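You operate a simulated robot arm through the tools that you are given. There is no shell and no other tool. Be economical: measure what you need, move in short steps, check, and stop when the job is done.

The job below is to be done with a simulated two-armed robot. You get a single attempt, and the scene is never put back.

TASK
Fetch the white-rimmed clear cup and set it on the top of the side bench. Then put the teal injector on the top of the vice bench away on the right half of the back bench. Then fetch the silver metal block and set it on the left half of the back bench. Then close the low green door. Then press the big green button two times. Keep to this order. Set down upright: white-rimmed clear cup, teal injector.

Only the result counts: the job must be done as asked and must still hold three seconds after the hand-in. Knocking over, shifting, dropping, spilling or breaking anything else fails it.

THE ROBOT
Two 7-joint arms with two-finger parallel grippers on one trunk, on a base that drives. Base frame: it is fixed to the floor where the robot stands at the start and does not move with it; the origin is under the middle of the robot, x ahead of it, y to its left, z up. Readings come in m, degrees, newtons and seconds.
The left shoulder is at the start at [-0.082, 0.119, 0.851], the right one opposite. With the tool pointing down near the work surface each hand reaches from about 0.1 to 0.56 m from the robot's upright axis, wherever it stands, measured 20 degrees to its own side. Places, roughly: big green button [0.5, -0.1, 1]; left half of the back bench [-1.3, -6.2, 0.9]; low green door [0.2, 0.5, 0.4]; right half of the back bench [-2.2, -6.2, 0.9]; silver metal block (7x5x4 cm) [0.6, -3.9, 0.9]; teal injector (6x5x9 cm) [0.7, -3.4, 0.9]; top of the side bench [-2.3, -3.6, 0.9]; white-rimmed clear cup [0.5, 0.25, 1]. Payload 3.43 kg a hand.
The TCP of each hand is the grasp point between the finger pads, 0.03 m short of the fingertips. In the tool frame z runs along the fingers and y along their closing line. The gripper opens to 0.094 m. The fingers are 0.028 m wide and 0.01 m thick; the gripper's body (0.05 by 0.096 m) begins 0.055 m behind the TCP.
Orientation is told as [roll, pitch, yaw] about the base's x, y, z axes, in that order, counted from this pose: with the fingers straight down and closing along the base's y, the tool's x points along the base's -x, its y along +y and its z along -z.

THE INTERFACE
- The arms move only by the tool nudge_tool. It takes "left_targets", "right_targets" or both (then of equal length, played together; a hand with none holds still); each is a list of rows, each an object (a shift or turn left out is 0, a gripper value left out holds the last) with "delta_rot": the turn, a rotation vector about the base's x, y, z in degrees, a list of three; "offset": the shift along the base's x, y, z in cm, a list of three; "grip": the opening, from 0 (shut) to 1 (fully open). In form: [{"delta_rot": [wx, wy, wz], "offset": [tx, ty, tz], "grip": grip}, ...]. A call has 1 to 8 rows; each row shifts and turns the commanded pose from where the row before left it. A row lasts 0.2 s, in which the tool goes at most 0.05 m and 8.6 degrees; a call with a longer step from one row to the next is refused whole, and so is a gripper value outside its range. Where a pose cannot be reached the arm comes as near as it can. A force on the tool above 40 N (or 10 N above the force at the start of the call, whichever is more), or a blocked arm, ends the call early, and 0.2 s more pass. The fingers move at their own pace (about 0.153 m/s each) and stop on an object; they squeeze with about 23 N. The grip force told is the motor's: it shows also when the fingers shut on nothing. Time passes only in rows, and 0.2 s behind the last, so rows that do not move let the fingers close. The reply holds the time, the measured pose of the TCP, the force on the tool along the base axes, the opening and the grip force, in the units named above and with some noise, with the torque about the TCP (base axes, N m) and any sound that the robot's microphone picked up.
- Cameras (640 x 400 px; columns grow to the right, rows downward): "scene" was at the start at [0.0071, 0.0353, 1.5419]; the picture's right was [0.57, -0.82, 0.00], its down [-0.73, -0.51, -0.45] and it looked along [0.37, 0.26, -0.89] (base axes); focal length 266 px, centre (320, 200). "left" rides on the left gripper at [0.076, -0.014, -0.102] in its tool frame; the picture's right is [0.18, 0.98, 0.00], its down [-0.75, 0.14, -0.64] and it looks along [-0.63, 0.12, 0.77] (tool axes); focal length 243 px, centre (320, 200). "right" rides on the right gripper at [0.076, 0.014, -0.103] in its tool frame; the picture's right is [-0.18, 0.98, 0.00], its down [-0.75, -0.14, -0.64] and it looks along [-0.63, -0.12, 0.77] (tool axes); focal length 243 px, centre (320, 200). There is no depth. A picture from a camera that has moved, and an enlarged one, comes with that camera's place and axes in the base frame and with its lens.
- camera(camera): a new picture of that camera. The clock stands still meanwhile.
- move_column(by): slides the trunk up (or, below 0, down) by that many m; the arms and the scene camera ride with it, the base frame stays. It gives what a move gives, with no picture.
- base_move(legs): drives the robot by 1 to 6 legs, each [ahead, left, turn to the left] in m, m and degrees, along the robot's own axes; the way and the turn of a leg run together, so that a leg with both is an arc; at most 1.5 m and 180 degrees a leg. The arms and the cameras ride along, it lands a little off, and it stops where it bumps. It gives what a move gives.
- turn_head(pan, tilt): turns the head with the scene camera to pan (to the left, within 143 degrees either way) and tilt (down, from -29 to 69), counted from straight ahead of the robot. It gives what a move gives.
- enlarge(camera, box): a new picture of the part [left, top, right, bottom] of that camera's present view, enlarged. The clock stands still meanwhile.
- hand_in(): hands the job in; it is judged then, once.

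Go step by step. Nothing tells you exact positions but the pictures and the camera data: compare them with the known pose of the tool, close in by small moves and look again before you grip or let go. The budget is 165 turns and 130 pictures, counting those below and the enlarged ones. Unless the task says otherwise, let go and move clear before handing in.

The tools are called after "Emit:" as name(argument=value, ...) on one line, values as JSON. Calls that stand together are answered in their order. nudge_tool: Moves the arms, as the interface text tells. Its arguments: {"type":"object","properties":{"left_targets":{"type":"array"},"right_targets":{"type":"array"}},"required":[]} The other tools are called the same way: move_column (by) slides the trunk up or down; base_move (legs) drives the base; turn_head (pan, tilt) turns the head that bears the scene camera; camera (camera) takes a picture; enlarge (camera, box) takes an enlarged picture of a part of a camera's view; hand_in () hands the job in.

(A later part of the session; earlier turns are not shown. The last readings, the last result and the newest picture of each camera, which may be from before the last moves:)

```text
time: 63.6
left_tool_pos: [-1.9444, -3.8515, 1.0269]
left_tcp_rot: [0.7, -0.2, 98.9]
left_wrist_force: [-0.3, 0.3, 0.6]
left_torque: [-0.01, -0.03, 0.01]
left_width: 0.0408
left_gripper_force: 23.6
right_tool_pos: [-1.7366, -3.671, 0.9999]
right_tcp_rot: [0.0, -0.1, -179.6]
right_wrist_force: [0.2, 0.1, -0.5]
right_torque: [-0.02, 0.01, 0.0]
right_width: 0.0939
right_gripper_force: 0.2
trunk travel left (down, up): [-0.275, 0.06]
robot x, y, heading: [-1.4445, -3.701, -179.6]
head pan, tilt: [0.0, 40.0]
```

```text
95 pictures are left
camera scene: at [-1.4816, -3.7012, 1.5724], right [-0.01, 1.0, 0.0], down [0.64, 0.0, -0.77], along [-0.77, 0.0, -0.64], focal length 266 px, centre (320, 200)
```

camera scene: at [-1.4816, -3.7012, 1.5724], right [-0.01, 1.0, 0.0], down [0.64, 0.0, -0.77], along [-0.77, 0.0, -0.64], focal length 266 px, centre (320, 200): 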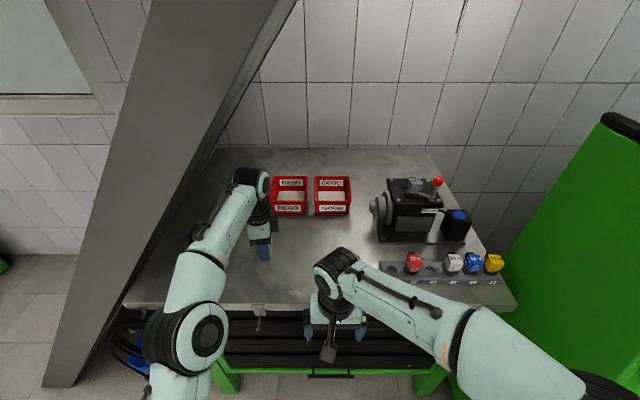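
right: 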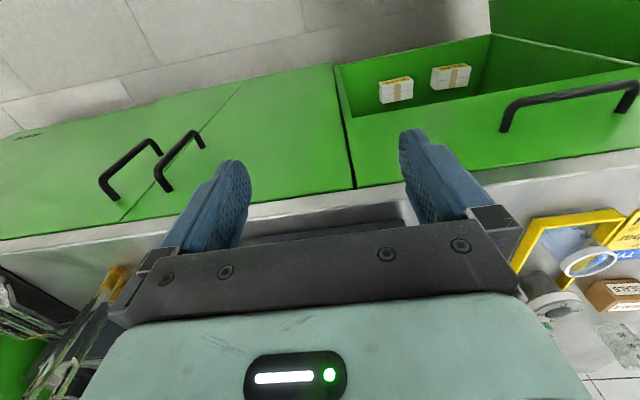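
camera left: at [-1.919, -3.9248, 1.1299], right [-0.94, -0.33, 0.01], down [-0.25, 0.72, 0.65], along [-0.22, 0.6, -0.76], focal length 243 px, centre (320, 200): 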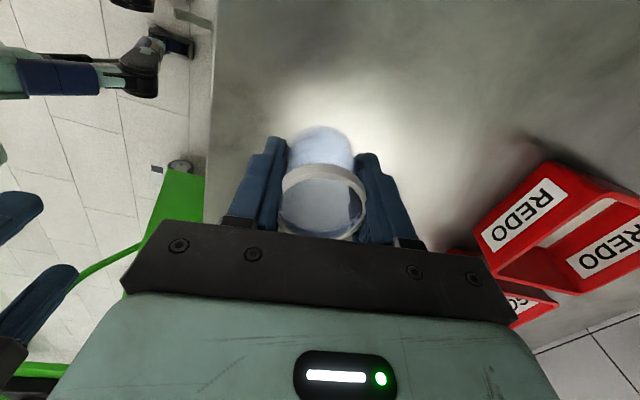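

The cup is over the bench about 10 cm in from the edge. I'll descend and feel for contact.

Emit:
nudge_tool(left_targets=[{"offset": [0, 0, -3]}, {"offset": [0, 0, -3]}, {"offset": [0, 0, -1.5]}, {}])

Emit:
camera(camera="left")

Emit:
enlarge(camera="scene", box=[220, 180, 320, 280])

```text
time: 64.6
left_tool_pos: [-1.946, -3.8508, 0.9526]
left_tcp_rot: [0.7, 0.0, 98.9]
left_wrist_force: [0.0, 0.1, -0.9]
left_torque: [-0.01, -0.02, -0.01]
left_width: 0.041
left_gripper_force: 22.5
right_tool_pos: [-1.7377, -3.6718, 1.0007]
right_tcp_rot: [-0.1, 0.1, -179.6]
right_wrist_force: [0.3, -0.5, 0.4]
right_torque: [0.0, 0.03, -0.01]
right_width: 0.0938
right_gripper_force: 0.0
trunk travel left (down, up): [-0.275, 0.06]
robot x, y, heading: [-1.4421, -3.6998, -179.8]
head pan, tilt: [0.0, 40.0]
```

```text
94 pictures are left
camera left: at [-1.9201, -3.9249, 1.0549], right [-0.94, -0.33, 0.01], down [-0.25, 0.72, 0.65], along [-0.22, 0.6, -0.76], focal length 243 px, centre (320, 200)
```

left: 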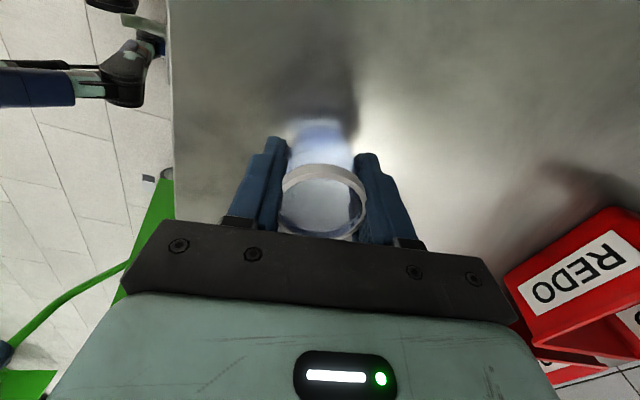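

```text
4.00 times, centred on (270, 230) of scene
camera zoom: at [-1.4824, -3.7011, 1.5724], right [-0.01, 1.0, 0.0], down [0.64, 0.0, -0.77], along [-0.77, 0.0, -0.64], focal length 1065 px, centre (520, 80)
```

zoom: 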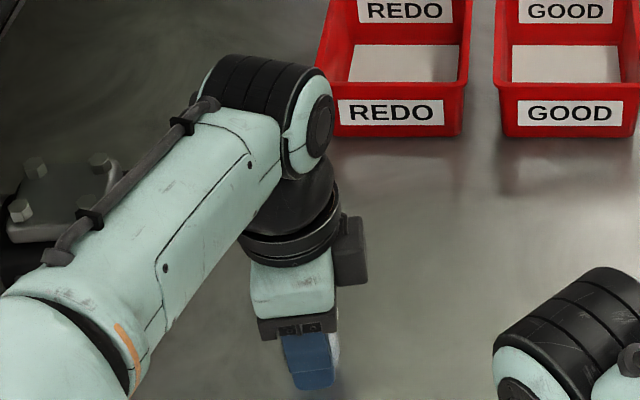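

Close to the surface now; I'll descend in half-centimetre steps.

Emit:
nudge_tool(left_targets=[{"offset": [0, 0, -0.6]}, {"offset": [0, 0, -0.5]}, {"offset": [0, 0, -0.3]}, {}])

Emit:
camera(camera="left")

```text
time: 65.6
left_tool_pos: [-1.9474, -3.8527, 0.9369]
left_tcp_rot: [0.7, -0.1, 98.9]
left_wrist_force: [1.5, 0.0, -0.2]
left_torque: [0.02, -0.01, 0.01]
left_width: 0.0408
left_gripper_force: 23.3
right_tool_pos: [-1.7371, -3.6724, 0.9983]
right_tcp_rot: [0.0, 0.0, -179.7]
right_wrist_force: [0.4, -0.5, 0.5]
right_torque: [-0.01, -0.02, 0.0]
right_width: 0.0941
right_gripper_force: 0.0
trunk travel left (down, up): [-0.275, 0.06]
robot x, y, heading: [-1.4407, -3.7001, -179.9]
head pan, tilt: [0.0, 40.0]
```

```text
92 pictures are left
camera left: at [-1.9203, -3.9252, 1.0408], right [-0.94, -0.33, 0.01], down [-0.25, 0.72, 0.65], along [-0.22, 0.61, -0.76], focal length 243 px, centre (320, 200)
```

left: 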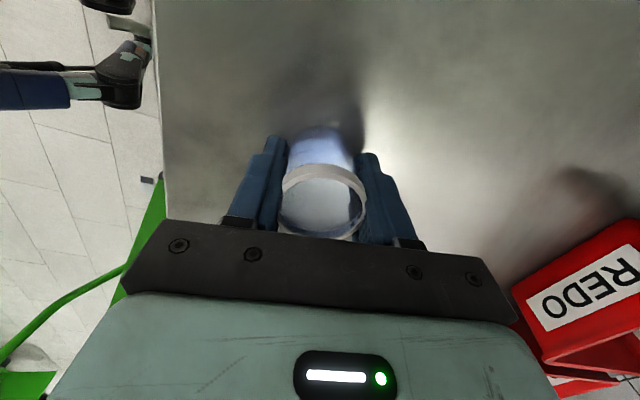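

Emit:
nudge_tool(left_targets=[{"offset": [0, 0, -0.3]}, {"offset": [0, 0, -0.3]}, {"offset": [0, 0, -0.3]}, {}])

```text
time: 66.6
left_tool_pos: [-1.9464, -3.8513, 0.9312]
left_tcp_rot: [0.9, -0.3, 98.9]
left_wrist_force: [-0.6, -0.8, 10.6]
left_torque: [0.04, -0.17, 0.04]
left_width: 0.0411
left_gripper_force: 22.8
right_tool_pos: [-1.7361, -3.6708, 1.0001]
right_tcp_rot: [0.0, 0.0, -179.6]
right_wrist_force: [0.4, -0.3, 0.7]
right_torque: [-0.03, -0.02, -0.02]
right_width: 0.0939
right_gripper_force: 0.1
trunk travel left (down, up): [-0.275, 0.06]
robot x, y, heading: [-1.4407, -3.7004, -179.5]
head pan, tilt: [0.0, 40.0]
```

Contact at z 0.931 with 10 N. I'll ease up 2 mm, open the fingers slowly, and rise clear.

Emit:
nudge_tool(left_targets=[{"offset": [0, 0, 0.2]}, {"grip": 0.5}, {"grip": 0.6}, {"grip": 0.68}, {}, {"offset": [0, 0, 1.5]}, {"offset": [0, 0, 3]}, {"offset": [0, 0, 4]}])

Emit:
camera(camera="left")

```text
time: 68.4
left_tool_pos: [-1.9461, -3.8508, 1.0154]
left_tcp_rot: [0.7, -0.1, 98.9]
left_wrist_force: [0.7, 0.4, 0.6]
left_torque: [0.01, 0.02, 0.0]
left_width: 0.0639
left_gripper_force: 0.1
right_tool_pos: [-1.7371, -3.672, 1.0007]
right_tcp_rot: [0.0, 0.1, -179.7]
right_wrist_force: [0.1, -0.2, 0.2]
right_torque: [-0.02, 0.0, -0.01]
right_width: 0.0942
right_gripper_force: 0.0
trunk travel left (down, up): [-0.275, 0.06]
robot x, y, heading: [-1.4391, -3.7023, -179.7]
head pan, tilt: [0.0, 40.0]
```

```text
91 pictures are left
camera left: at [-1.9207, -3.9247, 1.118], right [-0.94, -0.33, 0.01], down [-0.25, 0.72, 0.65], along [-0.22, 0.61, -0.76], focal length 243 px, centre (320, 200)
```

left: 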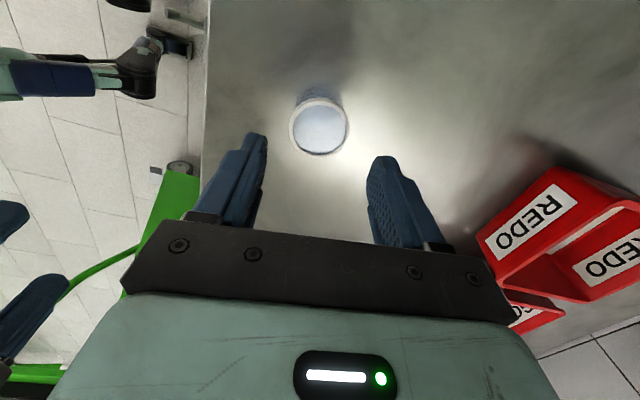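

The cup stands upright on the side bench. I'll raise, retract and unwind the hand, then head for the vice bench.

Emit:
nudge_tool(left_targets=[{"offset": [0, 0, 4.5]}, {"offset": [4, 0, 1], "delta_rot": [0, 0, 8.5]}, {"offset": [4, -1, 0], "delta_rot": [0, 0, 8.5]}, {"offset": [4, -1, 0], "delta_rot": [0, 0, 8.5]}, {"offset": [4, -1, 0], "delta_rot": [0, 0, 8.5]}, {"offset": [4, -1, 0], "delta_rot": [0, 0, 8.5]}, {"offset": [2, -1, 0], "delta_rot": [0, 0, 8.5]}, {"offset": [0, -1, 0], "delta_rot": [0, 0, 8.5]}])

Emit:
base_move(legs=[[-0.6, 0, 0], [0, 0, 180], [0.5, 0, 0]])

Emit:
turn_head(pan=0, tilt=35)

Emit:
camera(camera="scene")

```text
time: 70.2
left_tool_pos: [-1.7264, -3.913, 1.0713]
left_tcp_rot: [0.7, -0.1, 158.6]
left_wrist_force: [0.0, 0.3, -0.3]
left_torque: [-0.01, -0.02, 0.0]
left_width: 0.0636
left_gripper_force: 0.1
right_tool_pos: [-1.7362, -3.6725, 1.0]
right_tcp_rot: [0.1, -0.1, -179.7]
right_wrist_force: [-0.1, -0.5, 0.2]
right_torque: [0.0, -0.01, -0.01]
right_width: 0.094
right_gripper_force: 0.1
trunk travel left (down, up): [-0.275, 0.06]
robot x, y, heading: [-1.4411, -3.6999, -179.9]
head pan, tilt: [0.0, 40.0]
```

```text
time: 83.4
left_tool_pos: [-0.052, -3.4972, 1.0712]
left_tcp_rot: [0.7, 0.0, -22.7]
left_wrist_force: [-0.2, 0.2, 0.0]
left_torque: [0.02, 0.0, 0.0]
left_width: 0.0637
left_gripper_force: 0.0
right_tool_pos: [-0.0466, -3.7379, 1.0005]
right_tcp_rot: [0.0, 0.1, -0.7]
right_wrist_force: [0.1, 0.5, 0.2]
right_torque: [0.0, 0.02, 0.01]
right_width: 0.0939
right_gripper_force: 0.0
trunk travel left (down, up): [-0.275, 0.06]
robot x, y, heading: [-0.3447, -3.7077, -0.8]
head pan, tilt: [0.0, 40.0]
```

```text
time: 84.1
left_tool_pos: [-0.0529, -3.4971, 1.0724]
left_tcp_rot: [0.8, 0.0, -22.6]
left_wrist_force: [-0.4, 0.6, 0.0]
left_torque: [-0.02, 0.04, 0.0]
left_width: 0.0635
left_gripper_force: 0.0
right_tool_pos: [-0.0461, -3.7363, 0.9982]
right_tcp_rot: [0.1, 0.0, -0.7]
right_wrist_force: [0.5, -0.1, -0.6]
right_torque: [0.02, 0.02, -0.01]
right_width: 0.094
right_gripper_force: 0.1
trunk travel left (down, up): [-0.275, 0.06]
robot x, y, heading: [-0.3433, -3.7019, -0.7]
head pan, tilt: [0.0, 35.0]
```

```text
90 pictures are left
camera scene: at [-0.2979, -3.7044, 1.5799], right [-0.01, -1.0, 0.0], down [-0.57, 0.01, -0.82], along [0.82, -0.01, -0.57], focal length 266 px, centre (320, 200)
```

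scene: 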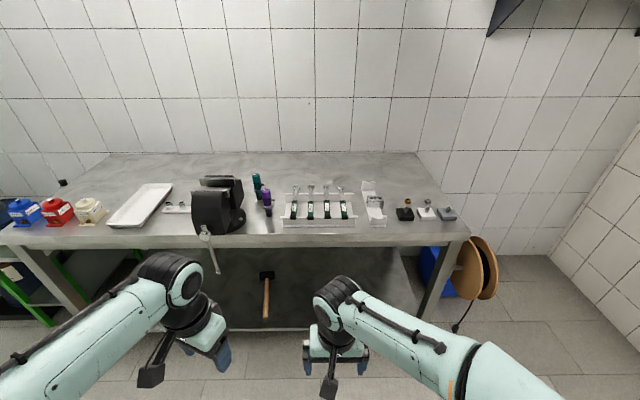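

Emit:
enlarge(camera="scene", box=[170, 160, 330, 250])

Emit:
enlarge(camera="scene", box=[330, 160, 490, 260])

```text
4.00 times, centred on (250, 205) of scene
camera zoom: at [-0.2979, -3.7044, 1.5799], right [-0.01, -1.0, 0.0], down [-0.57, 0.01, -0.82], along [0.82, -0.01, -0.57], focal length 1065 px, centre (600, 180)
```

zoom: 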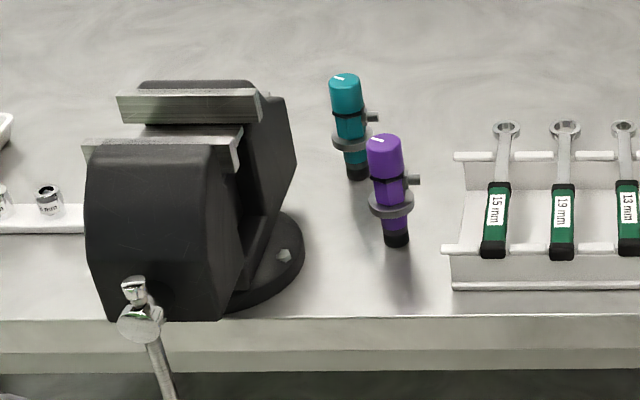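

```text
4.00 times, centred on (410, 210) of scene
camera zoom: at [-0.2979, -3.7044, 1.5799], right [-0.01, -1.0, 0.0], down [-0.57, 0.01, -0.82], along [0.82, -0.01, -0.57], focal length 1065 px, centre (-40, 160)
```

zoom: 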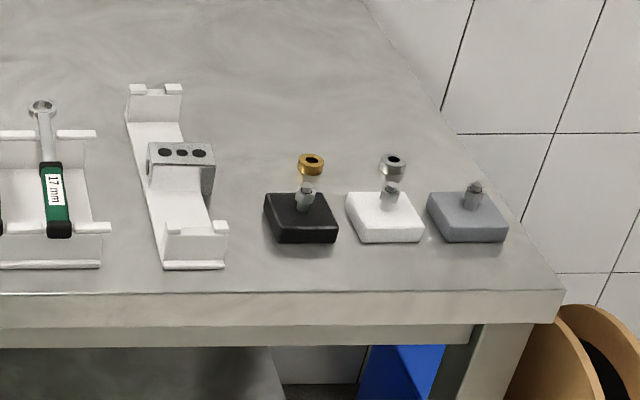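

The teal injector stands behind the purple one, just right of the vice; the silver block sits in a white rack further right. I'll drive closer and look down on them.

Emit:
base_move(legs=[[0.4, 0.07, 0.7]])

Emit:
nudge_tool(left_targets=[{"offset": [0, 0, 3], "delta_rot": [0, 0, 8.5], "grip": 0.9}, {"offset": [0, 0, 3], "delta_rot": [0, 0, 8.5]}, {"offset": [0, 0, 3], "delta_rot": [0, 0, 5.6]}, {}])

Emit:
turn_head(pan=15, tilt=50)

Emit:
camera(camera="scene")

Emit:
camera(camera="left")

```text
time: 86.6
left_tool_pos: [0.3472, -3.4264, 1.0703]
left_tcp_rot: [0.7, -0.1, -21.9]
left_wrist_force: [-0.6, 0.2, -0.9]
left_torque: [0.02, 0.03, -0.01]
left_width: 0.0634
left_gripper_force: 0.2
right_tool_pos: [0.3566, -3.6651, 1.0007]
right_tcp_rot: [0.0, -0.1, 0.1]
right_wrist_force: [0.0, -1.2, -0.2]
right_torque: [0.01, -0.01, -0.03]
right_width: 0.0937
right_gripper_force: 0.1
trunk travel left (down, up): [-0.275, 0.06]
robot x, y, heading: [0.062, -3.6327, -0.1]
head pan, tilt: [0.0, 35.0]
```

```text
time: 87.6
left_tool_pos: [0.3475, -3.4269, 1.1619]
left_tcp_rot: [0.7, -0.1, 0.7]
left_wrist_force: [-0.8, -0.4, -0.1]
left_torque: [0.04, 0.0, -0.02]
left_width: 0.0848
left_gripper_force: 0.0
right_tool_pos: [0.3562, -3.6654, 0.9999]
right_tcp_rot: [-0.1, 0.0, 0.0]
right_wrist_force: [0.2, -0.2, 0.7]
right_torque: [0.0, 0.02, -0.03]
right_width: 0.094
right_gripper_force: 0.1
trunk travel left (down, up): [-0.275, 0.06]
robot x, y, heading: [0.0621, -3.6367, -0.1]
head pan, tilt: [0.0, 35.0]
```

```text
time: 88.4
left_tool_pos: [0.3455, -3.4276, 1.1618]
left_tcp_rot: [0.6, 0.0, 0.7]
left_wrist_force: [-0.4, 0.1, -0.5]
left_torque: [-0.01, 0.01, 0.0]
left_width: 0.0845
left_gripper_force: 0.1
right_tool_pos: [0.3561, -3.6671, 0.9985]
right_tcp_rot: [0.0, 0.0, 0.1]
right_wrist_force: [0.0, -0.1, -0.9]
right_torque: [0.01, 0.03, -0.03]
right_width: 0.094
right_gripper_force: 0.1
trunk travel left (down, up): [-0.275, 0.06]
robot x, y, heading: [0.0601, -3.6316, -0.1]
head pan, tilt: [15.0, 50.0]
```

```text
87 pictures are left
camera scene: at [0.0903, -3.6167, 1.5583], right [0.26, -0.97, 0.0], down [-0.74, -0.2, -0.64], along [0.62, 0.17, -0.77], focal length 266 px, centre (320, 200)
```

scene: 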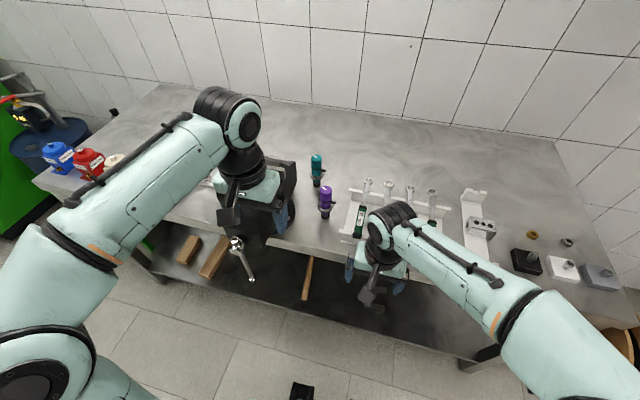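

```text
86 pictures are left
camera left: at [0.2689, -3.4435, 1.2645], right [-0.2, 0.98, 0.01], down [0.75, 0.14, 0.65], along [0.63, 0.14, -0.76], focal length 243 px, centre (320, 200)
```

left: 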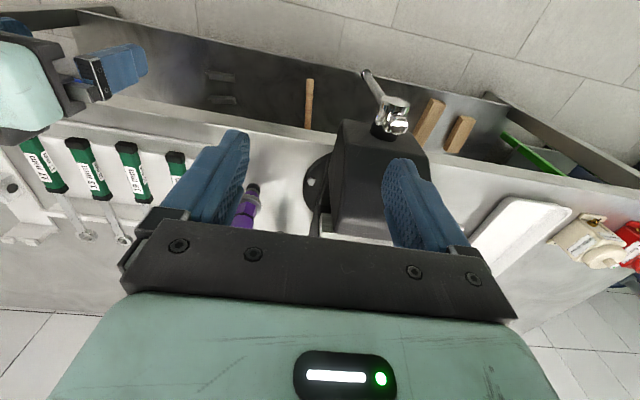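

The teal injector is near (0.66, -3.447), top about z 1.04. I'll raise the right hand for safety, drive 11 cm closer, and put the left hand near the injector from above.

Emit:
nudge_tool(right_targets=[{"offset": [-3, 0, 4]}, {"offset": [-3, 0, 4]}])

Emit:
base_move(legs=[[0.11, 0, 0]])

Emit:
nudge_tool(left_targets=[{"offset": [4, -0.3, 1]}, {"offset": [4, -0.3, 0]}, {"offset": [3, -0.3, 0]}, {}])

Emit:
camera(camera="left")

Emit:
camera(camera="scene")

```text
time: 89.0
left_tool_pos: [0.3453, -3.427, 1.1612]
left_tcp_rot: [0.7, -0.2, 0.7]
left_wrist_force: [0.6, 0.3, -0.8]
left_torque: [-0.01, -0.03, 0.0]
left_width: 0.0847
left_gripper_force: 0.0
right_tool_pos: [0.2952, -3.667, 1.0807]
right_tcp_rot: [0.0, 0.0, 0.0]
right_wrist_force: [0.5, 0.7, 0.4]
right_torque: [-0.01, 0.04, 0.0]
right_width: 0.0943
right_gripper_force: 0.1
trunk travel left (down, up): [-0.275, 0.06]
robot x, y, heading: [0.0597, -3.6352, -0.0]
head pan, tilt: [15.0, 50.0]
```

```text
time: 90.2
left_tool_pos: [0.4569, -3.4255, 1.1613]
left_tcp_rot: [0.7, -0.1, 0.6]
left_wrist_force: [0.5, 0.4, -0.3]
left_torque: [-0.01, 0.02, -0.01]
left_width: 0.0846
left_gripper_force: 0.0
right_tool_pos: [0.4066, -3.6661, 1.08]
right_tcp_rot: [0.0, 0.0, 0.0]
right_wrist_force: [0.1, 0.0, -0.2]
right_torque: [-0.03, -0.03, -0.02]
right_width: 0.0941
right_gripper_force: 0.1
trunk travel left (down, up): [-0.275, 0.06]
robot x, y, heading: [0.1692, -3.6313, 0.2]
head pan, tilt: [15.0, 50.0]
```

```text
time: 91.2
left_tool_pos: [0.5657, -3.4369, 1.1713]
left_tcp_rot: [0.7, -0.1, 0.7]
left_wrist_force: [-0.9, -0.5, 0.4]
left_torque: [0.0, 0.03, 0.02]
left_width: 0.0846
left_gripper_force: 0.1
right_tool_pos: [0.4056, -3.6667, 1.0801]
right_tcp_rot: [-0.1, 0.0, 0.2]
right_wrist_force: [-1.7, 1.0, -0.2]
right_torque: [0.02, 0.01, 0.04]
right_width: 0.094
right_gripper_force: 0.2
trunk travel left (down, up): [-0.275, 0.06]
robot x, y, heading: [0.1687, -3.6364, 0.3]
head pan, tilt: [15.0, 50.0]
```

```text
85 pictures are left
camera left: at [0.488, -3.4529, 1.2748], right [-0.2, 0.98, 0.01], down [0.75, 0.14, 0.65], along [0.63, 0.14, -0.76], focal length 243 px, centre (320, 200)
```

left: 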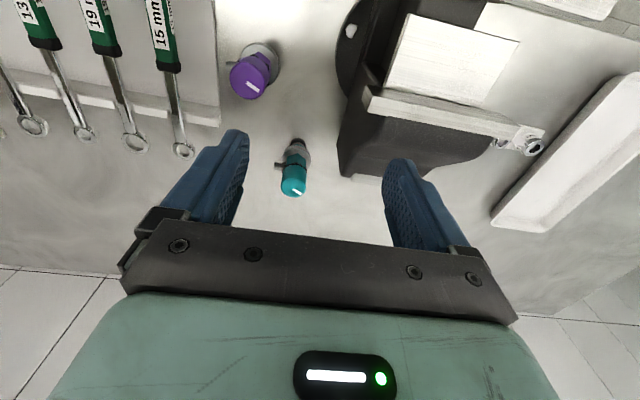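

```text
84 pictures are left
camera scene: at [0.1996, -3.6163, 1.5582], right [0.26, -0.97, 0.0], down [-0.74, -0.2, -0.64], along [0.62, 0.17, -0.77], focal length 266 px, centre (320, 200)
```

scene: 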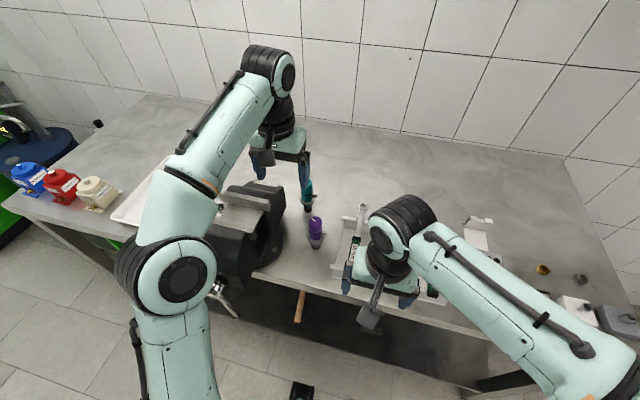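

The injector top is at about (0.670, -3.445, 1.037), with the vice about 6 cm to its left. I'll narrow the opening to 6 cm, move above it, and check.

Emit:
nudge_tool(left_targets=[{"offset": [4, -0.4, 0], "grip": 0.64}, {"offset": [3, -0.3, -2]}, {"offset": [2, 0, -3]}, {"offset": [0, 0, -1]}, {}])

Emit:
camera(camera="left")

Emit:
enlarge(camera="scene", box=[240, 90, 400, 250])

```text
time: 92.4
left_tool_pos: [0.6277, -3.4373, 1.1208]
left_tcp_rot: [0.7, -0.1, 0.7]
left_wrist_force: [0.7, 0.4, -0.7]
left_torque: [0.01, 0.02, -0.03]
left_width: 0.06
left_gripper_force: 0.0
left hand out of reach, approached as far as the arm can: row 1, 2
right_tool_pos: [0.4076, -3.6644, 1.0797]
right_tcp_rot: [-0.1, 0.0, 0.0]
right_wrist_force: [-0.2, 0.3, 0.5]
right_torque: [0.0, -0.01, -0.05]
right_width: 0.0939
right_gripper_force: 0.0
trunk travel left (down, up): [-0.275, 0.06]
robot x, y, heading: [0.1686, -3.6317, -0.0]
head pan, tilt: [15.0, 50.0]
```

```text
83 pictures are left
camera left: at [0.5502, -3.454, 1.2234], right [-0.2, 0.98, 0.01], down [0.75, 0.14, 0.65], along [0.63, 0.14, -0.76], focal length 243 px, centre (320, 200)
```

left: 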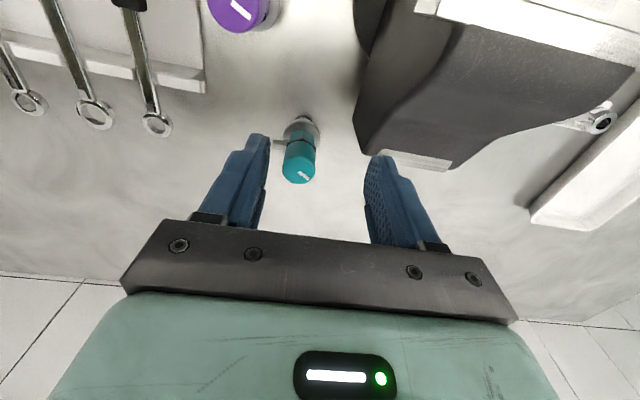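

```text
2.50 times, centred on (320, 170) of scene
camera zoom: at [0.2004, -3.6165, 1.5582], right [0.26, -0.97, 0.0], down [-0.74, -0.2, -0.64], along [0.62, 0.17, -0.77], focal length 666 px, centre (320, 275)
```

zoom: 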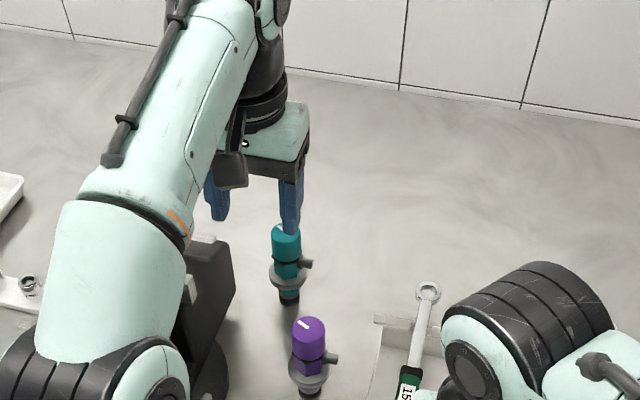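

The arm is at its reach limit at this height, so I'll drive 4.5 cm closer with the fingertips still above the injector.

Emit:
base_move(legs=[[0.045, 0, 0]])

Emit:
camera(camera="left")

Emit:
enlarge(camera="scene", box=[240, 90, 400, 250])

```text
time: 93.3
left_tool_pos: [0.6723, -3.437, 1.1206]
left_tcp_rot: [0.7, 0.0, 0.7]
left_wrist_force: [0.6, 0.2, 0.3]
left_torque: [0.02, 0.0, -0.01]
left_width: 0.0604
left_gripper_force: 0.0
right_tool_pos: [0.4504, -3.6649, 1.0783]
right_tcp_rot: [0.1, 0.0, 0.1]
right_wrist_force: [0.1, -0.2, 0.8]
right_torque: [-0.01, 0.04, 0.01]
right_width: 0.0939
right_gripper_force: 0.0
trunk travel left (down, up): [-0.275, 0.06]
robot x, y, heading: [0.2107, -3.6398, 0.0]
head pan, tilt: [15.0, 50.0]
```

```text
81 pictures are left
camera left: at [0.5945, -3.454, 1.2233], right [-0.2, 0.98, 0.01], down [0.75, 0.14, 0.65], along [0.63, 0.14, -0.76], focal length 243 px, centre (320, 200)
```

left: 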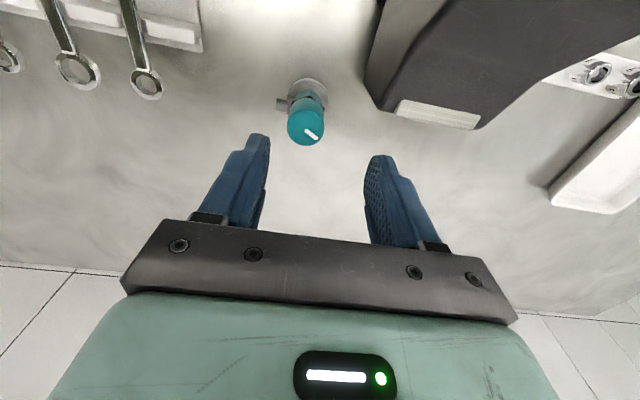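

```text
2.50 times, centred on (320, 170) of scene
camera zoom: at [0.2449, -3.6165, 1.5581], right [0.26, -0.97, 0.0], down [-0.74, -0.2, -0.64], along [0.62, 0.17, -0.77], focal length 666 px, centre (320, 275)
```

zoom: 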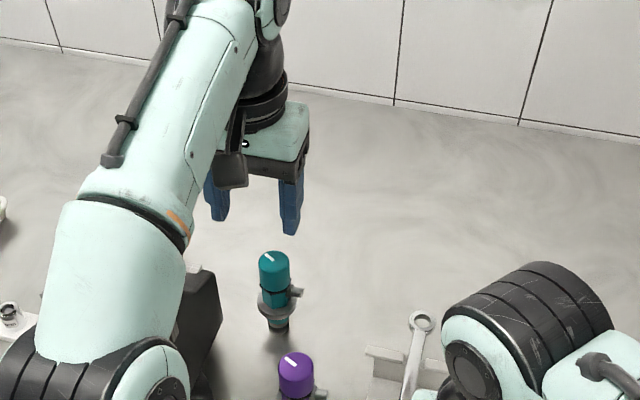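

The top is now fixed at about (0.675, -3.447, 1.042). I'll align and descend to grip the cap above the ring.

Emit:
nudge_tool(left_targets=[{"offset": [0.3, -0.9, -1]}, {"offset": [0, 0, -3]}, {"offset": [0, 0, -3]}, {"offset": [0, 0, -2]}, {"offset": [0, 0, -1.5]}, {}])

Emit:
camera(camera="left")

Emit:
enlarge(camera="scene", box=[260, 130, 360, 230])

```text
time: 94.7
left_tool_pos: [0.6737, -3.4465, 1.0158]
left_tcp_rot: [0.7, -0.3, 0.6]
left_wrist_force: [0.5, -0.4, -0.4]
left_torque: [0.0, 0.01, 0.01]
left_width: 0.0603
left_gripper_force: 0.1
right_tool_pos: [0.4509, -3.6649, 1.0795]
right_tcp_rot: [0.0, 0.0, 0.1]
right_wrist_force: [0.5, 0.4, 0.1]
right_torque: [0.0, -0.02, 0.02]
right_width: 0.0941
right_gripper_force: 0.1
trunk travel left (down, up): [-0.275, 0.06]
robot x, y, heading: [0.2158, -3.6385, 0.3]
head pan, tilt: [15.0, 50.0]
```

```text
79 pictures are left
camera left: at [0.5966, -3.463, 1.1185], right [-0.2, 0.98, 0.01], down [0.75, 0.14, 0.65], along [0.63, 0.14, -0.76], focal length 243 px, centre (320, 200)
```

left: 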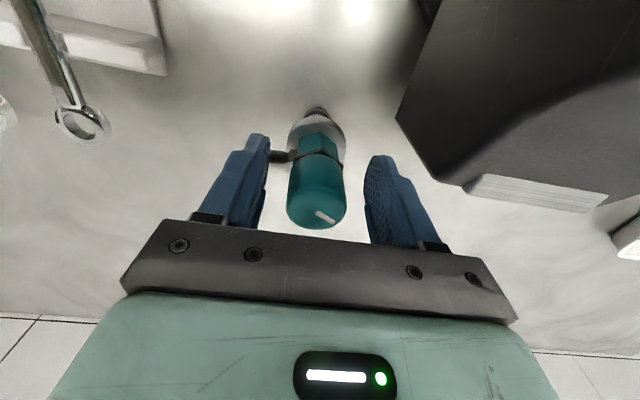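

```text
4.00 times, centred on (310, 180) of scene
camera zoom: at [0.2443, -3.6165, 1.5582], right [0.26, -0.97, 0.0], down [-0.74, -0.2, -0.64], along [0.62, 0.17, -0.77], focal length 1065 px, centre (360, 280)
```

zoom: 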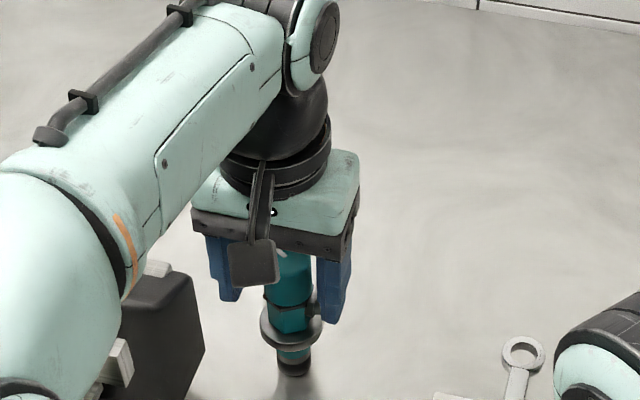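

The side port is at about fingertip height on the right, so I'll raise 1.6 cm to grip just the cap, then close.

Emit:
nudge_tool(left_targets=[{"offset": [0, 0, 1.5]}, {}, {"grip": 0.5}, {"grip": 0.2}, {"grip": 0.2}, {"grip": 0.2}])

Emit:
camera(camera="left")

Emit:
enlarge(camera="scene", box=[260, 130, 360, 230])

```text
time: 96.1
left_tool_pos: [0.6741, -3.4467, 1.0299]
left_tcp_rot: [0.6, -0.2, 0.7]
left_wrist_force: [0.3, -1.1, -0.3]
left_torque: [-0.15, 0.0, -0.02]
left_width: 0.0333
left_gripper_force: 22.9
right_tool_pos: [0.4504, -3.6654, 1.0795]
right_tcp_rot: [0.1, 0.0, 0.1]
right_wrist_force: [0.7, -0.4, -0.8]
right_torque: [0.02, 0.02, 0.02]
right_width: 0.094
right_gripper_force: 0.1
trunk travel left (down, up): [-0.275, 0.06]
robot x, y, heading: [0.2143, -3.6342, 0.1]
head pan, tilt: [15.0, 50.0]
```

```text
77 pictures are left
camera left: at [0.597, -3.4633, 1.1335], right [-0.2, 0.98, 0.01], down [0.75, 0.14, 0.65], along [0.63, 0.14, -0.76], focal length 243 px, centre (320, 200)
```

left: 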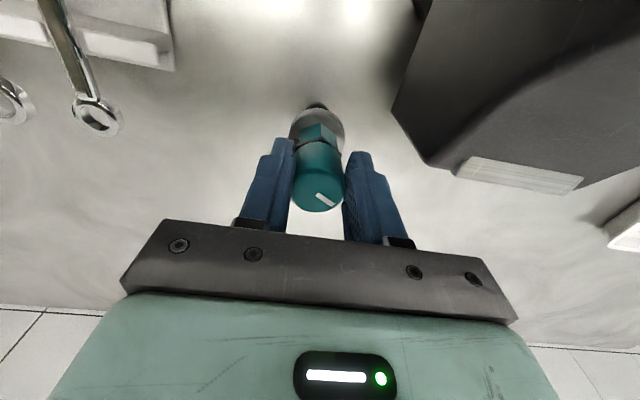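

```text
4.00 times, centred on (310, 180) of scene
camera zoom: at [0.2443, -3.6166, 1.5582], right [0.26, -0.97, 0.0], down [-0.74, -0.2, -0.64], along [0.62, 0.17, -0.77], focal length 1065 px, centre (360, 280)
```

zoom: 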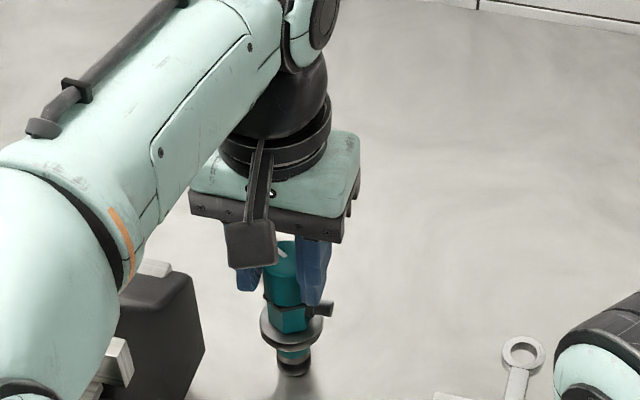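

Gripped. Lifting slowly and checking.

Emit:
nudge_tool(left_targets=[{"offset": [0, 0, 0.5]}, {"offset": [0, 0, 1]}, {"offset": [0, 0, 2]}, {"offset": [0, 0, 2.5]}, {"offset": [-0.5, 0, 2.5]}, {"offset": [-2, 0, 2.5]}, {"offset": [-2, 0, 2]}])

Emit:
camera(camera="left")

Emit:
camera(camera="scene")

```text
time: 97.7
left_tool_pos: [0.6291, -3.4456, 1.1596]
left_tcp_rot: [0.9, 0.0, 0.7]
left_wrist_force: [0.0, -0.2, -3.1]
left_torque: [0.01, 0.04, 0.05]
left_width: 0.0331
left_gripper_force: 22.8
right_tool_pos: [0.4498, -3.6656, 1.0788]
right_tcp_rot: [0.1, -0.1, 0.2]
right_wrist_force: [-0.4, 0.3, -0.3]
right_torque: [0.03, -0.03, -0.03]
right_width: 0.094
right_gripper_force: 0.0
trunk travel left (down, up): [-0.275, 0.06]
robot x, y, heading: [0.2154, -3.6355, 0.3]
head pan, tilt: [15.0, 50.0]
```

```text
75 pictures are left
camera left: at [0.5518, -3.463, 1.2638], right [-0.2, 0.98, 0.01], down [0.75, 0.14, 0.65], along [0.63, 0.14, -0.76], focal length 243 px, centre (320, 200)
```

left: 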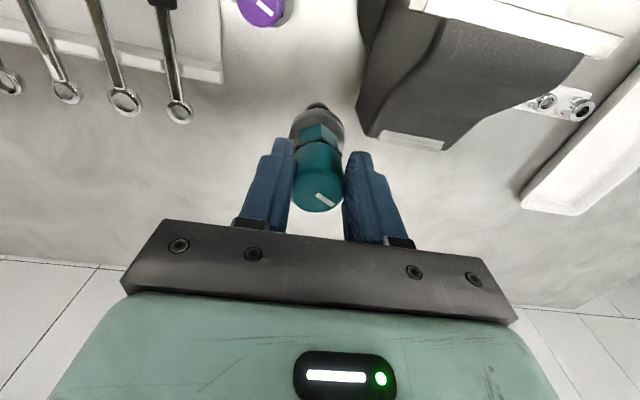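

```text
74 pictures are left
camera scene: at [0.2439, -3.6163, 1.5582], right [0.26, -0.97, 0.0], down [-0.74, -0.2, -0.64], along [0.62, 0.17, -0.77], focal length 266 px, centre (320, 200)
```

scene: 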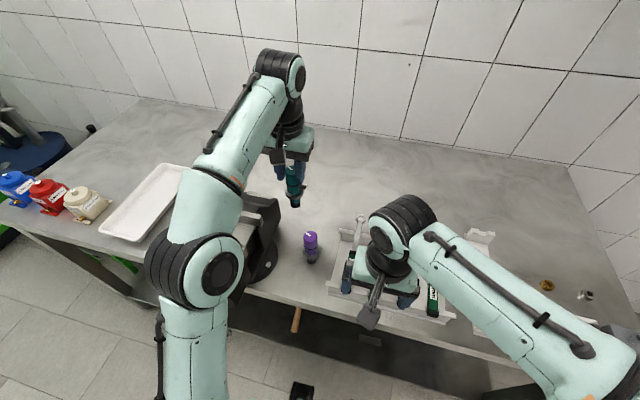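

The injector is held securely. I'll raise it, back away, turn towards the back bench and drive into the open floor before it.

Emit:
nudge_tool(left_targets=[{"offset": [-2, 0, 2]}, {"offset": [-2, 0, 2]}, {"offset": [-2, 0, 1]}])

Emit:
base_move(legs=[[-0.6, 0, 0], [0, 0, -90], [1.2, -0.95, 0]])

Emit:
turn_head(pan=-15, tilt=28)

Emit:
camera(camera="scene")

```text
time: 98.5
left_tool_pos: [0.5694, -3.4457, 1.2097]
left_tcp_rot: [0.8, -0.1, 0.8]
left_wrist_force: [-0.2, 0.2, -3.5]
left_torque: [-0.01, 0.05, 0.0]
left_width: 0.0329
left_gripper_force: 23.1
right_tool_pos: [0.4502, -3.665, 1.0804]
right_tcp_rot: [0.1, 0.0, 0.1]
right_wrist_force: [-0.2, -0.1, 0.1]
right_torque: [0.03, -0.06, 0.01]
right_width: 0.0942
right_gripper_force: 0.1
trunk travel left (down, up): [-0.275, 0.06]
robot x, y, heading: [0.2169, -3.633, 0.1]
head pan, tilt: [15.0, 50.0]
```

```text
refused: leg 3 is longer than a leg can be; nothing moved
```

```text
time: 99.4
left_tool_pos: [0.5708, -3.4469, 1.21]
left_tcp_rot: [0.6, -0.2, 0.7]
left_wrist_force: [-0.9, -0.2, -3.2]
left_torque: [0.0, 0.02, -0.01]
left_width: 0.033
left_gripper_force: 23.2
right_tool_pos: [0.4505, -3.666, 1.0796]
right_tcp_rot: [0.0, 0.0, 0.1]
right_wrist_force: [0.0, -0.3, 0.3]
right_torque: [-0.04, 0.03, -0.02]
right_width: 0.0941
right_gripper_force: 0.1
trunk travel left (down, up): [-0.275, 0.06]
robot x, y, heading: [0.2154, -3.637, 0.1]
head pan, tilt: [-15.0, 28.0]
```

```text
73 pictures are left
camera scene: at [0.2583, -3.6598, 1.5908], right [-0.26, -0.97, 0.0], down [-0.45, 0.12, -0.88], along [0.85, -0.23, -0.47], focal length 266 px, centre (320, 200)
```

scene: 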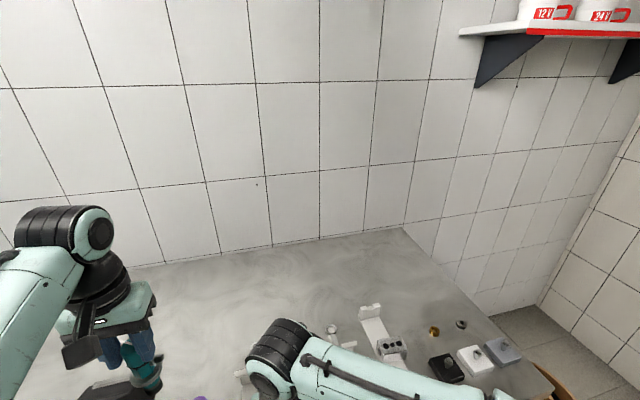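

The drive was refused for leg length, so I'll split it.

Emit:
base_move(legs=[[-0.6, 0, 0], [0, 0, -90], [0.6, -0.5, 0], [0.6, -0.45, 0]])

Emit:
camera(camera="scene")

```text
time: 115.2
left_tool_pos: [-1.1586, -5.193, 1.2108]
left_tcp_rot: [0.7, -0.1, -90.0]
left_wrist_force: [0.0, -0.1, -3.7]
left_torque: [0.04, 0.01, -0.03]
left_width: 0.0331
left_gripper_force: 22.7
right_tool_pos: [-1.3754, -5.0707, 1.0784]
right_tcp_rot: [0.0, 0.0, -90.6]
right_wrist_force: [-0.8, 0.1, 0.0]
right_torque: [0.0, 0.02, -0.04]
right_width: 0.0942
right_gripper_force: 0.0
trunk travel left (down, up): [-0.275, 0.06]
robot x, y, heading: [-1.3435, -4.833, -90.2]
head pan, tilt: [-15.0, 28.0]
```

```text
72 pictures are left
camera scene: at [-1.3681, -4.879, 1.5909], right [-0.96, 0.27, 0.0], down [0.13, 0.45, -0.88], along [-0.24, -0.85, -0.47], focal length 266 px, centre (320, 200)
```

scene: 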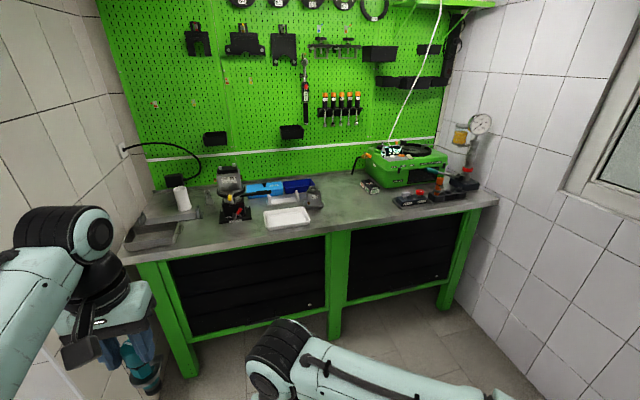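

The back bench spans x about -0.87 to -2.66 with its middle near -1.76, and there is a free front spot near (-1.92, -5.97) in the right half. I'll drive up to it.

Emit:
base_move(legs=[[0.6, 0, 0], [0, -0.52, 0], [0, 0, -20]])

Emit:
turn_head(pan=10, tilt=45)

Emit:
camera(camera="scene")

Emit:
camera(camera="left")

```text
time: 124.3
left_tool_pos: [-1.8211, -5.8294, 1.2104]
left_tcp_rot: [0.7, -0.2, -110.0]
left_wrist_force: [0.6, -0.7, -2.2]
left_torque: [0.02, -0.01, 0.01]
left_width: 0.033
left_gripper_force: 22.8
right_tool_pos: [-1.9822, -5.6403, 1.0805]
right_tcp_rot: [-0.1, 0.0, -110.6]
right_wrist_force: [0.4, 0.5, -0.2]
right_torque: [-0.03, 0.02, 0.0]
right_width: 0.0939
right_gripper_force: 0.1
trunk travel left (down, up): [-0.275, 0.06]
robot x, y, heading: [-1.8725, -5.4269, -110.9]
head pan, tilt: [-15.0, 28.0]
```

```text
time: 125.2
left_tool_pos: [-1.8195, -5.8295, 1.2104]
left_tcp_rot: [0.7, -0.1, -110.0]
left_wrist_force: [0.0, 0.1, -2.3]
left_torque: [0.02, -0.01, 0.03]
left_width: 0.0331
left_gripper_force: 22.7
right_tool_pos: [-1.9829, -5.6393, 1.0807]
right_tcp_rot: [0.1, 0.0, -110.6]
right_wrist_force: [0.0, 0.1, -0.5]
right_torque: [-0.03, 0.03, -0.01]
right_width: 0.0941
right_gripper_force: 0.0
trunk travel left (down, up): [-0.275, 0.06]
robot x, y, heading: [-1.8724, -5.4296, -110.5]
head pan, tilt: [10.0, 45.0]
```

```text
71 pictures are left
camera scene: at [-1.8713, -5.4688, 1.5651], right [-0.98, 0.19, 0.0], down [0.13, 0.69, -0.71], along [-0.13, -0.69, -0.71], focal length 266 px, centre (320, 200)
```

scene: 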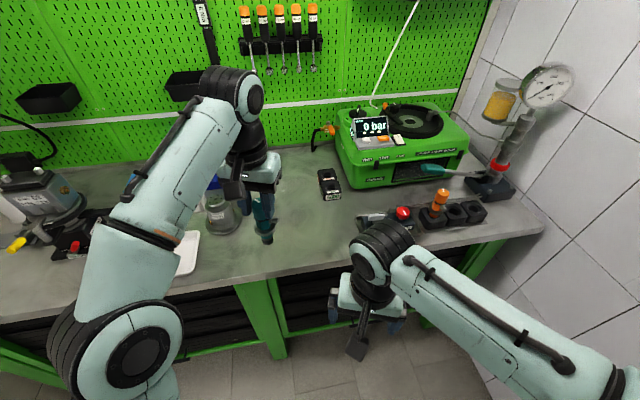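

```text
70 pictures are left
camera left: at [-1.8103, -5.7528, 1.3127], right [0.99, -0.16, 0.01], down [-0.13, -0.75, 0.65], along [-0.1, -0.64, -0.76], focal length 243 px, centre (320, 200)
```

left: 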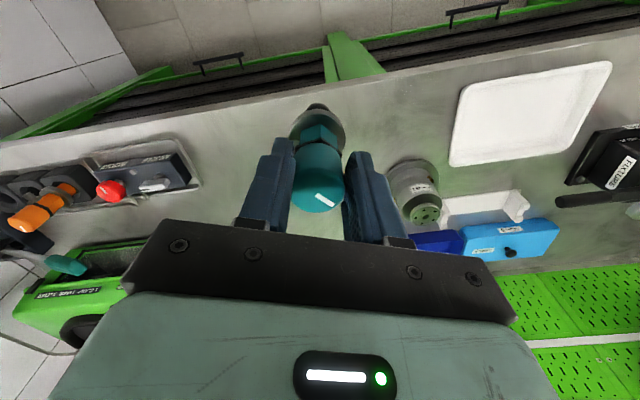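

The spot at (-1.91, -5.955) is free, clear of the canister and black devices. I'll move over it while descending partly.

Emit:
nudge_tool(left_targets=[{"offset": [-3, -3, -1]}, {"offset": [-3, -3, -2]}, {"offset": [-3, -3.5, -3]}, {"offset": [0, -3, -3]}, {"offset": [0, 0, -2]}, {}])

Emit:
camera(camera="left")

Emit:
camera(camera="scene")

```text
refused: row 3 steps farther than a row can; nothing moved
```

```text
69 pictures are left
camera left: at [-1.8103, -5.7528, 1.3127], right [0.99, -0.16, 0.01], down [-0.13, -0.75, 0.65], along [-0.1, -0.64, -0.76], focal length 243 px, centre (320, 200)
```

left: 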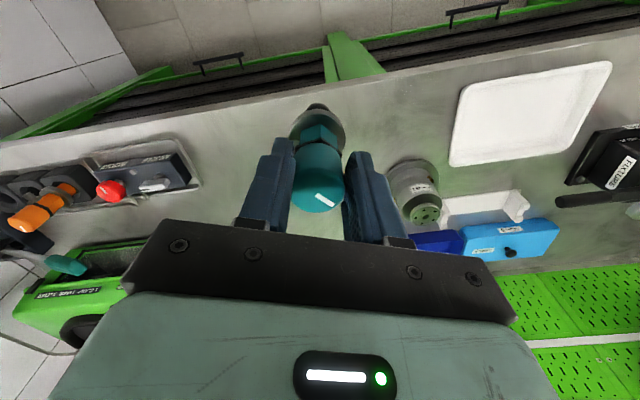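

```text
68 pictures are left
camera scene: at [-1.8713, -5.4688, 1.5651], right [-0.98, 0.19, 0.0], down [0.13, 0.69, -0.71], along [-0.13, -0.69, -0.71], focal length 266 px, centre (320, 200)
```

scene: 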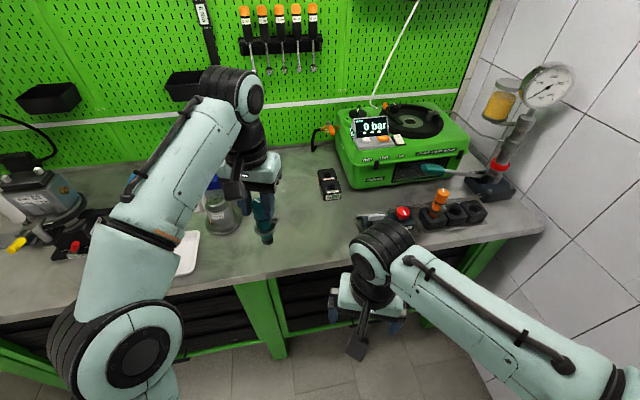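

A row was slightly too long; I'll repeat with shorter steps.

Emit:
nudge_tool(left_targets=[{"offset": [-3, -3, -1]}, {"offset": [-3, -3, -2]}, {"offset": [-3, -3, -2]}, {"offset": [0, -3, -3]}, {"offset": [0, -0.5, -3]}, {}])

Emit:
camera(camera="left")

Emit:
camera(camera="scene")

```text
time: 126.6
left_tool_pos: [-1.8839, -5.9181, 1.1144]
left_tcp_rot: [0.7, -0.1, -110.1]
left_wrist_force: [0.2, 0.5, -2.4]
left_torque: [0.02, -0.03, 0.0]
left_width: 0.033
left_gripper_force: 23.1
left hand out of reach, approached as far as the arm can: row 2, 3, 4
right_tool_pos: [-1.9815, -5.6408, 1.0804]
right_tcp_rot: [0.0, 0.0, -110.7]
right_wrist_force: [1.2, 0.5, 0.3]
right_torque: [0.0, 0.0, 0.02]
right_width: 0.0941
right_gripper_force: 0.0
trunk travel left (down, up): [-0.275, 0.06]
robot x, y, heading: [-1.8734, -5.4315, -110.6]
head pan, tilt: [10.0, 45.0]
```

```text
67 pictures are left
camera left: at [-1.8743, -5.8412, 1.2172], right [0.99, -0.16, 0.01], down [-0.13, -0.75, 0.65], along [-0.1, -0.64, -0.76], focal length 243 px, centre (320, 200)
```

left: 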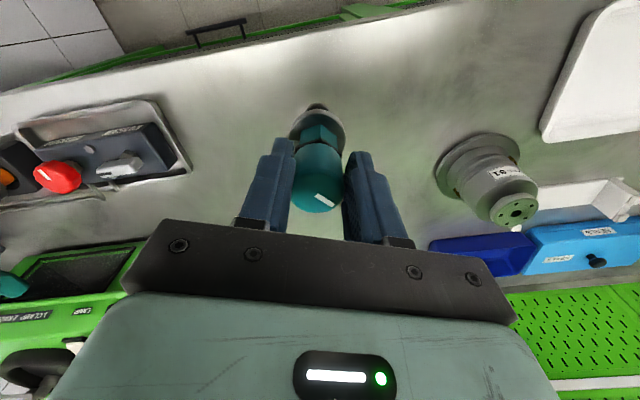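

```text
66 pictures are left
camera scene: at [-1.8714, -5.4694, 1.5651], right [-0.98, 0.19, 0.0], down [0.13, 0.7, -0.71], along [-0.13, -0.69, -0.71], focal length 266 px, centre (320, 200)
```

scene: 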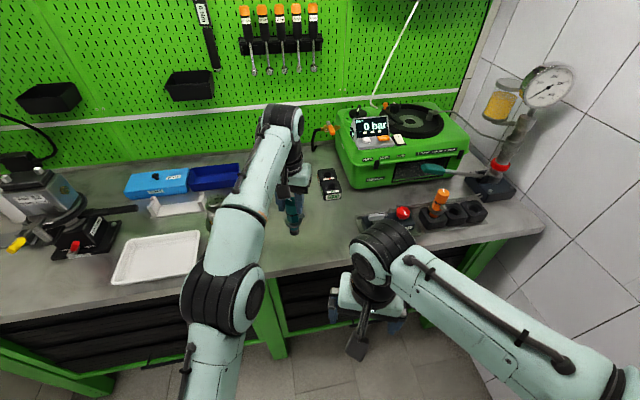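

The hand is at its reach limit, so I'll nudge the base 5 cm ahead and then descend.

Emit:
base_move(legs=[[0.05, 0, 0]])

Emit:
nudge_tool(left_targets=[{"offset": [0, 0, -2]}, {"offset": [0, 0, -2]}, {"offset": [0, 0, -2]}, {}])

Emit:
camera(camera="left")

Emit:
enlarge(camera="scene", box=[250, 150, 350, 270])

```text
time: 127.6
left_tool_pos: [-1.9017, -5.9648, 1.1148]
left_tcp_rot: [0.7, -0.1, -110.1]
left_wrist_force: [-0.2, 0.0, -3.4]
left_torque: [0.05, -0.02, 0.0]
left_width: 0.0329
left_gripper_force: 22.9
right_tool_pos: [-1.9991, -5.6863, 1.0803]
right_tcp_rot: [0.1, 0.0, -110.7]
right_wrist_force: [-0.8, -1.1, 0.2]
right_torque: [0.01, -0.02, 0.01]
right_width: 0.094
right_gripper_force: 0.1
trunk travel left (down, up): [-0.275, 0.06]
robot x, y, heading: [-1.8876, -5.4748, -110.8]
head pan, tilt: [10.0, 45.0]
```

```text
time: 128.6
left_tool_pos: [-1.9021, -5.9642, 1.0545]
left_tcp_rot: [0.7, 0.0, -110.1]
left_wrist_force: [-0.1, 0.1, -3.3]
left_torque: [0.06, -0.01, -0.01]
left_width: 0.0331
left_gripper_force: 23.0
right_tool_pos: [-2.0, -5.6866, 1.0807]
right_tcp_rot: [0.1, 0.1, -110.5]
right_wrist_force: [0.3, 0.2, -0.3]
right_torque: [-0.03, 0.02, -0.01]
right_width: 0.094
right_gripper_force: 0.1
trunk travel left (down, up): [-0.275, 0.06]
robot x, y, heading: [-1.887, -5.4739, -110.6]
head pan, tilt: [10.0, 45.0]
```

```text
65 pictures are left
camera left: at [-1.8915, -5.8866, 1.1572], right [0.99, -0.16, 0.01], down [-0.13, -0.75, 0.65], along [-0.1, -0.64, -0.76], focal length 243 px, centre (320, 200)
```

left: 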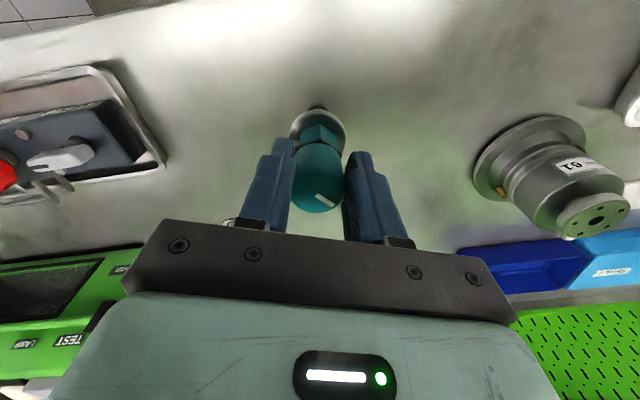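

```text
3.33 times, centred on (300, 210) of scene
camera zoom: at [-1.8886, -5.5147, 1.5651], right [-0.98, 0.19, 0.0], down [0.13, 0.69, -0.71], along [-0.13, -0.69, -0.71], focal length 887 px, centre (387, 167)
```

zoom: 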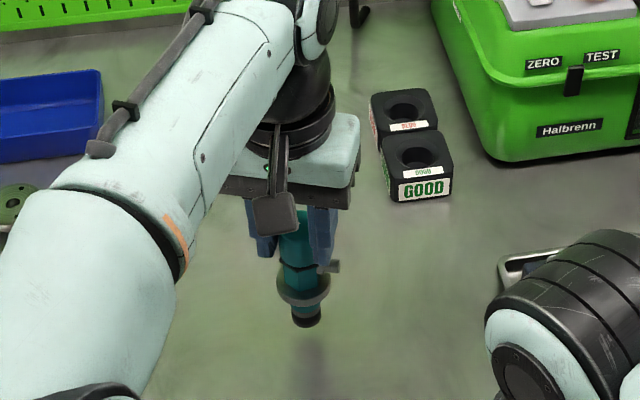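

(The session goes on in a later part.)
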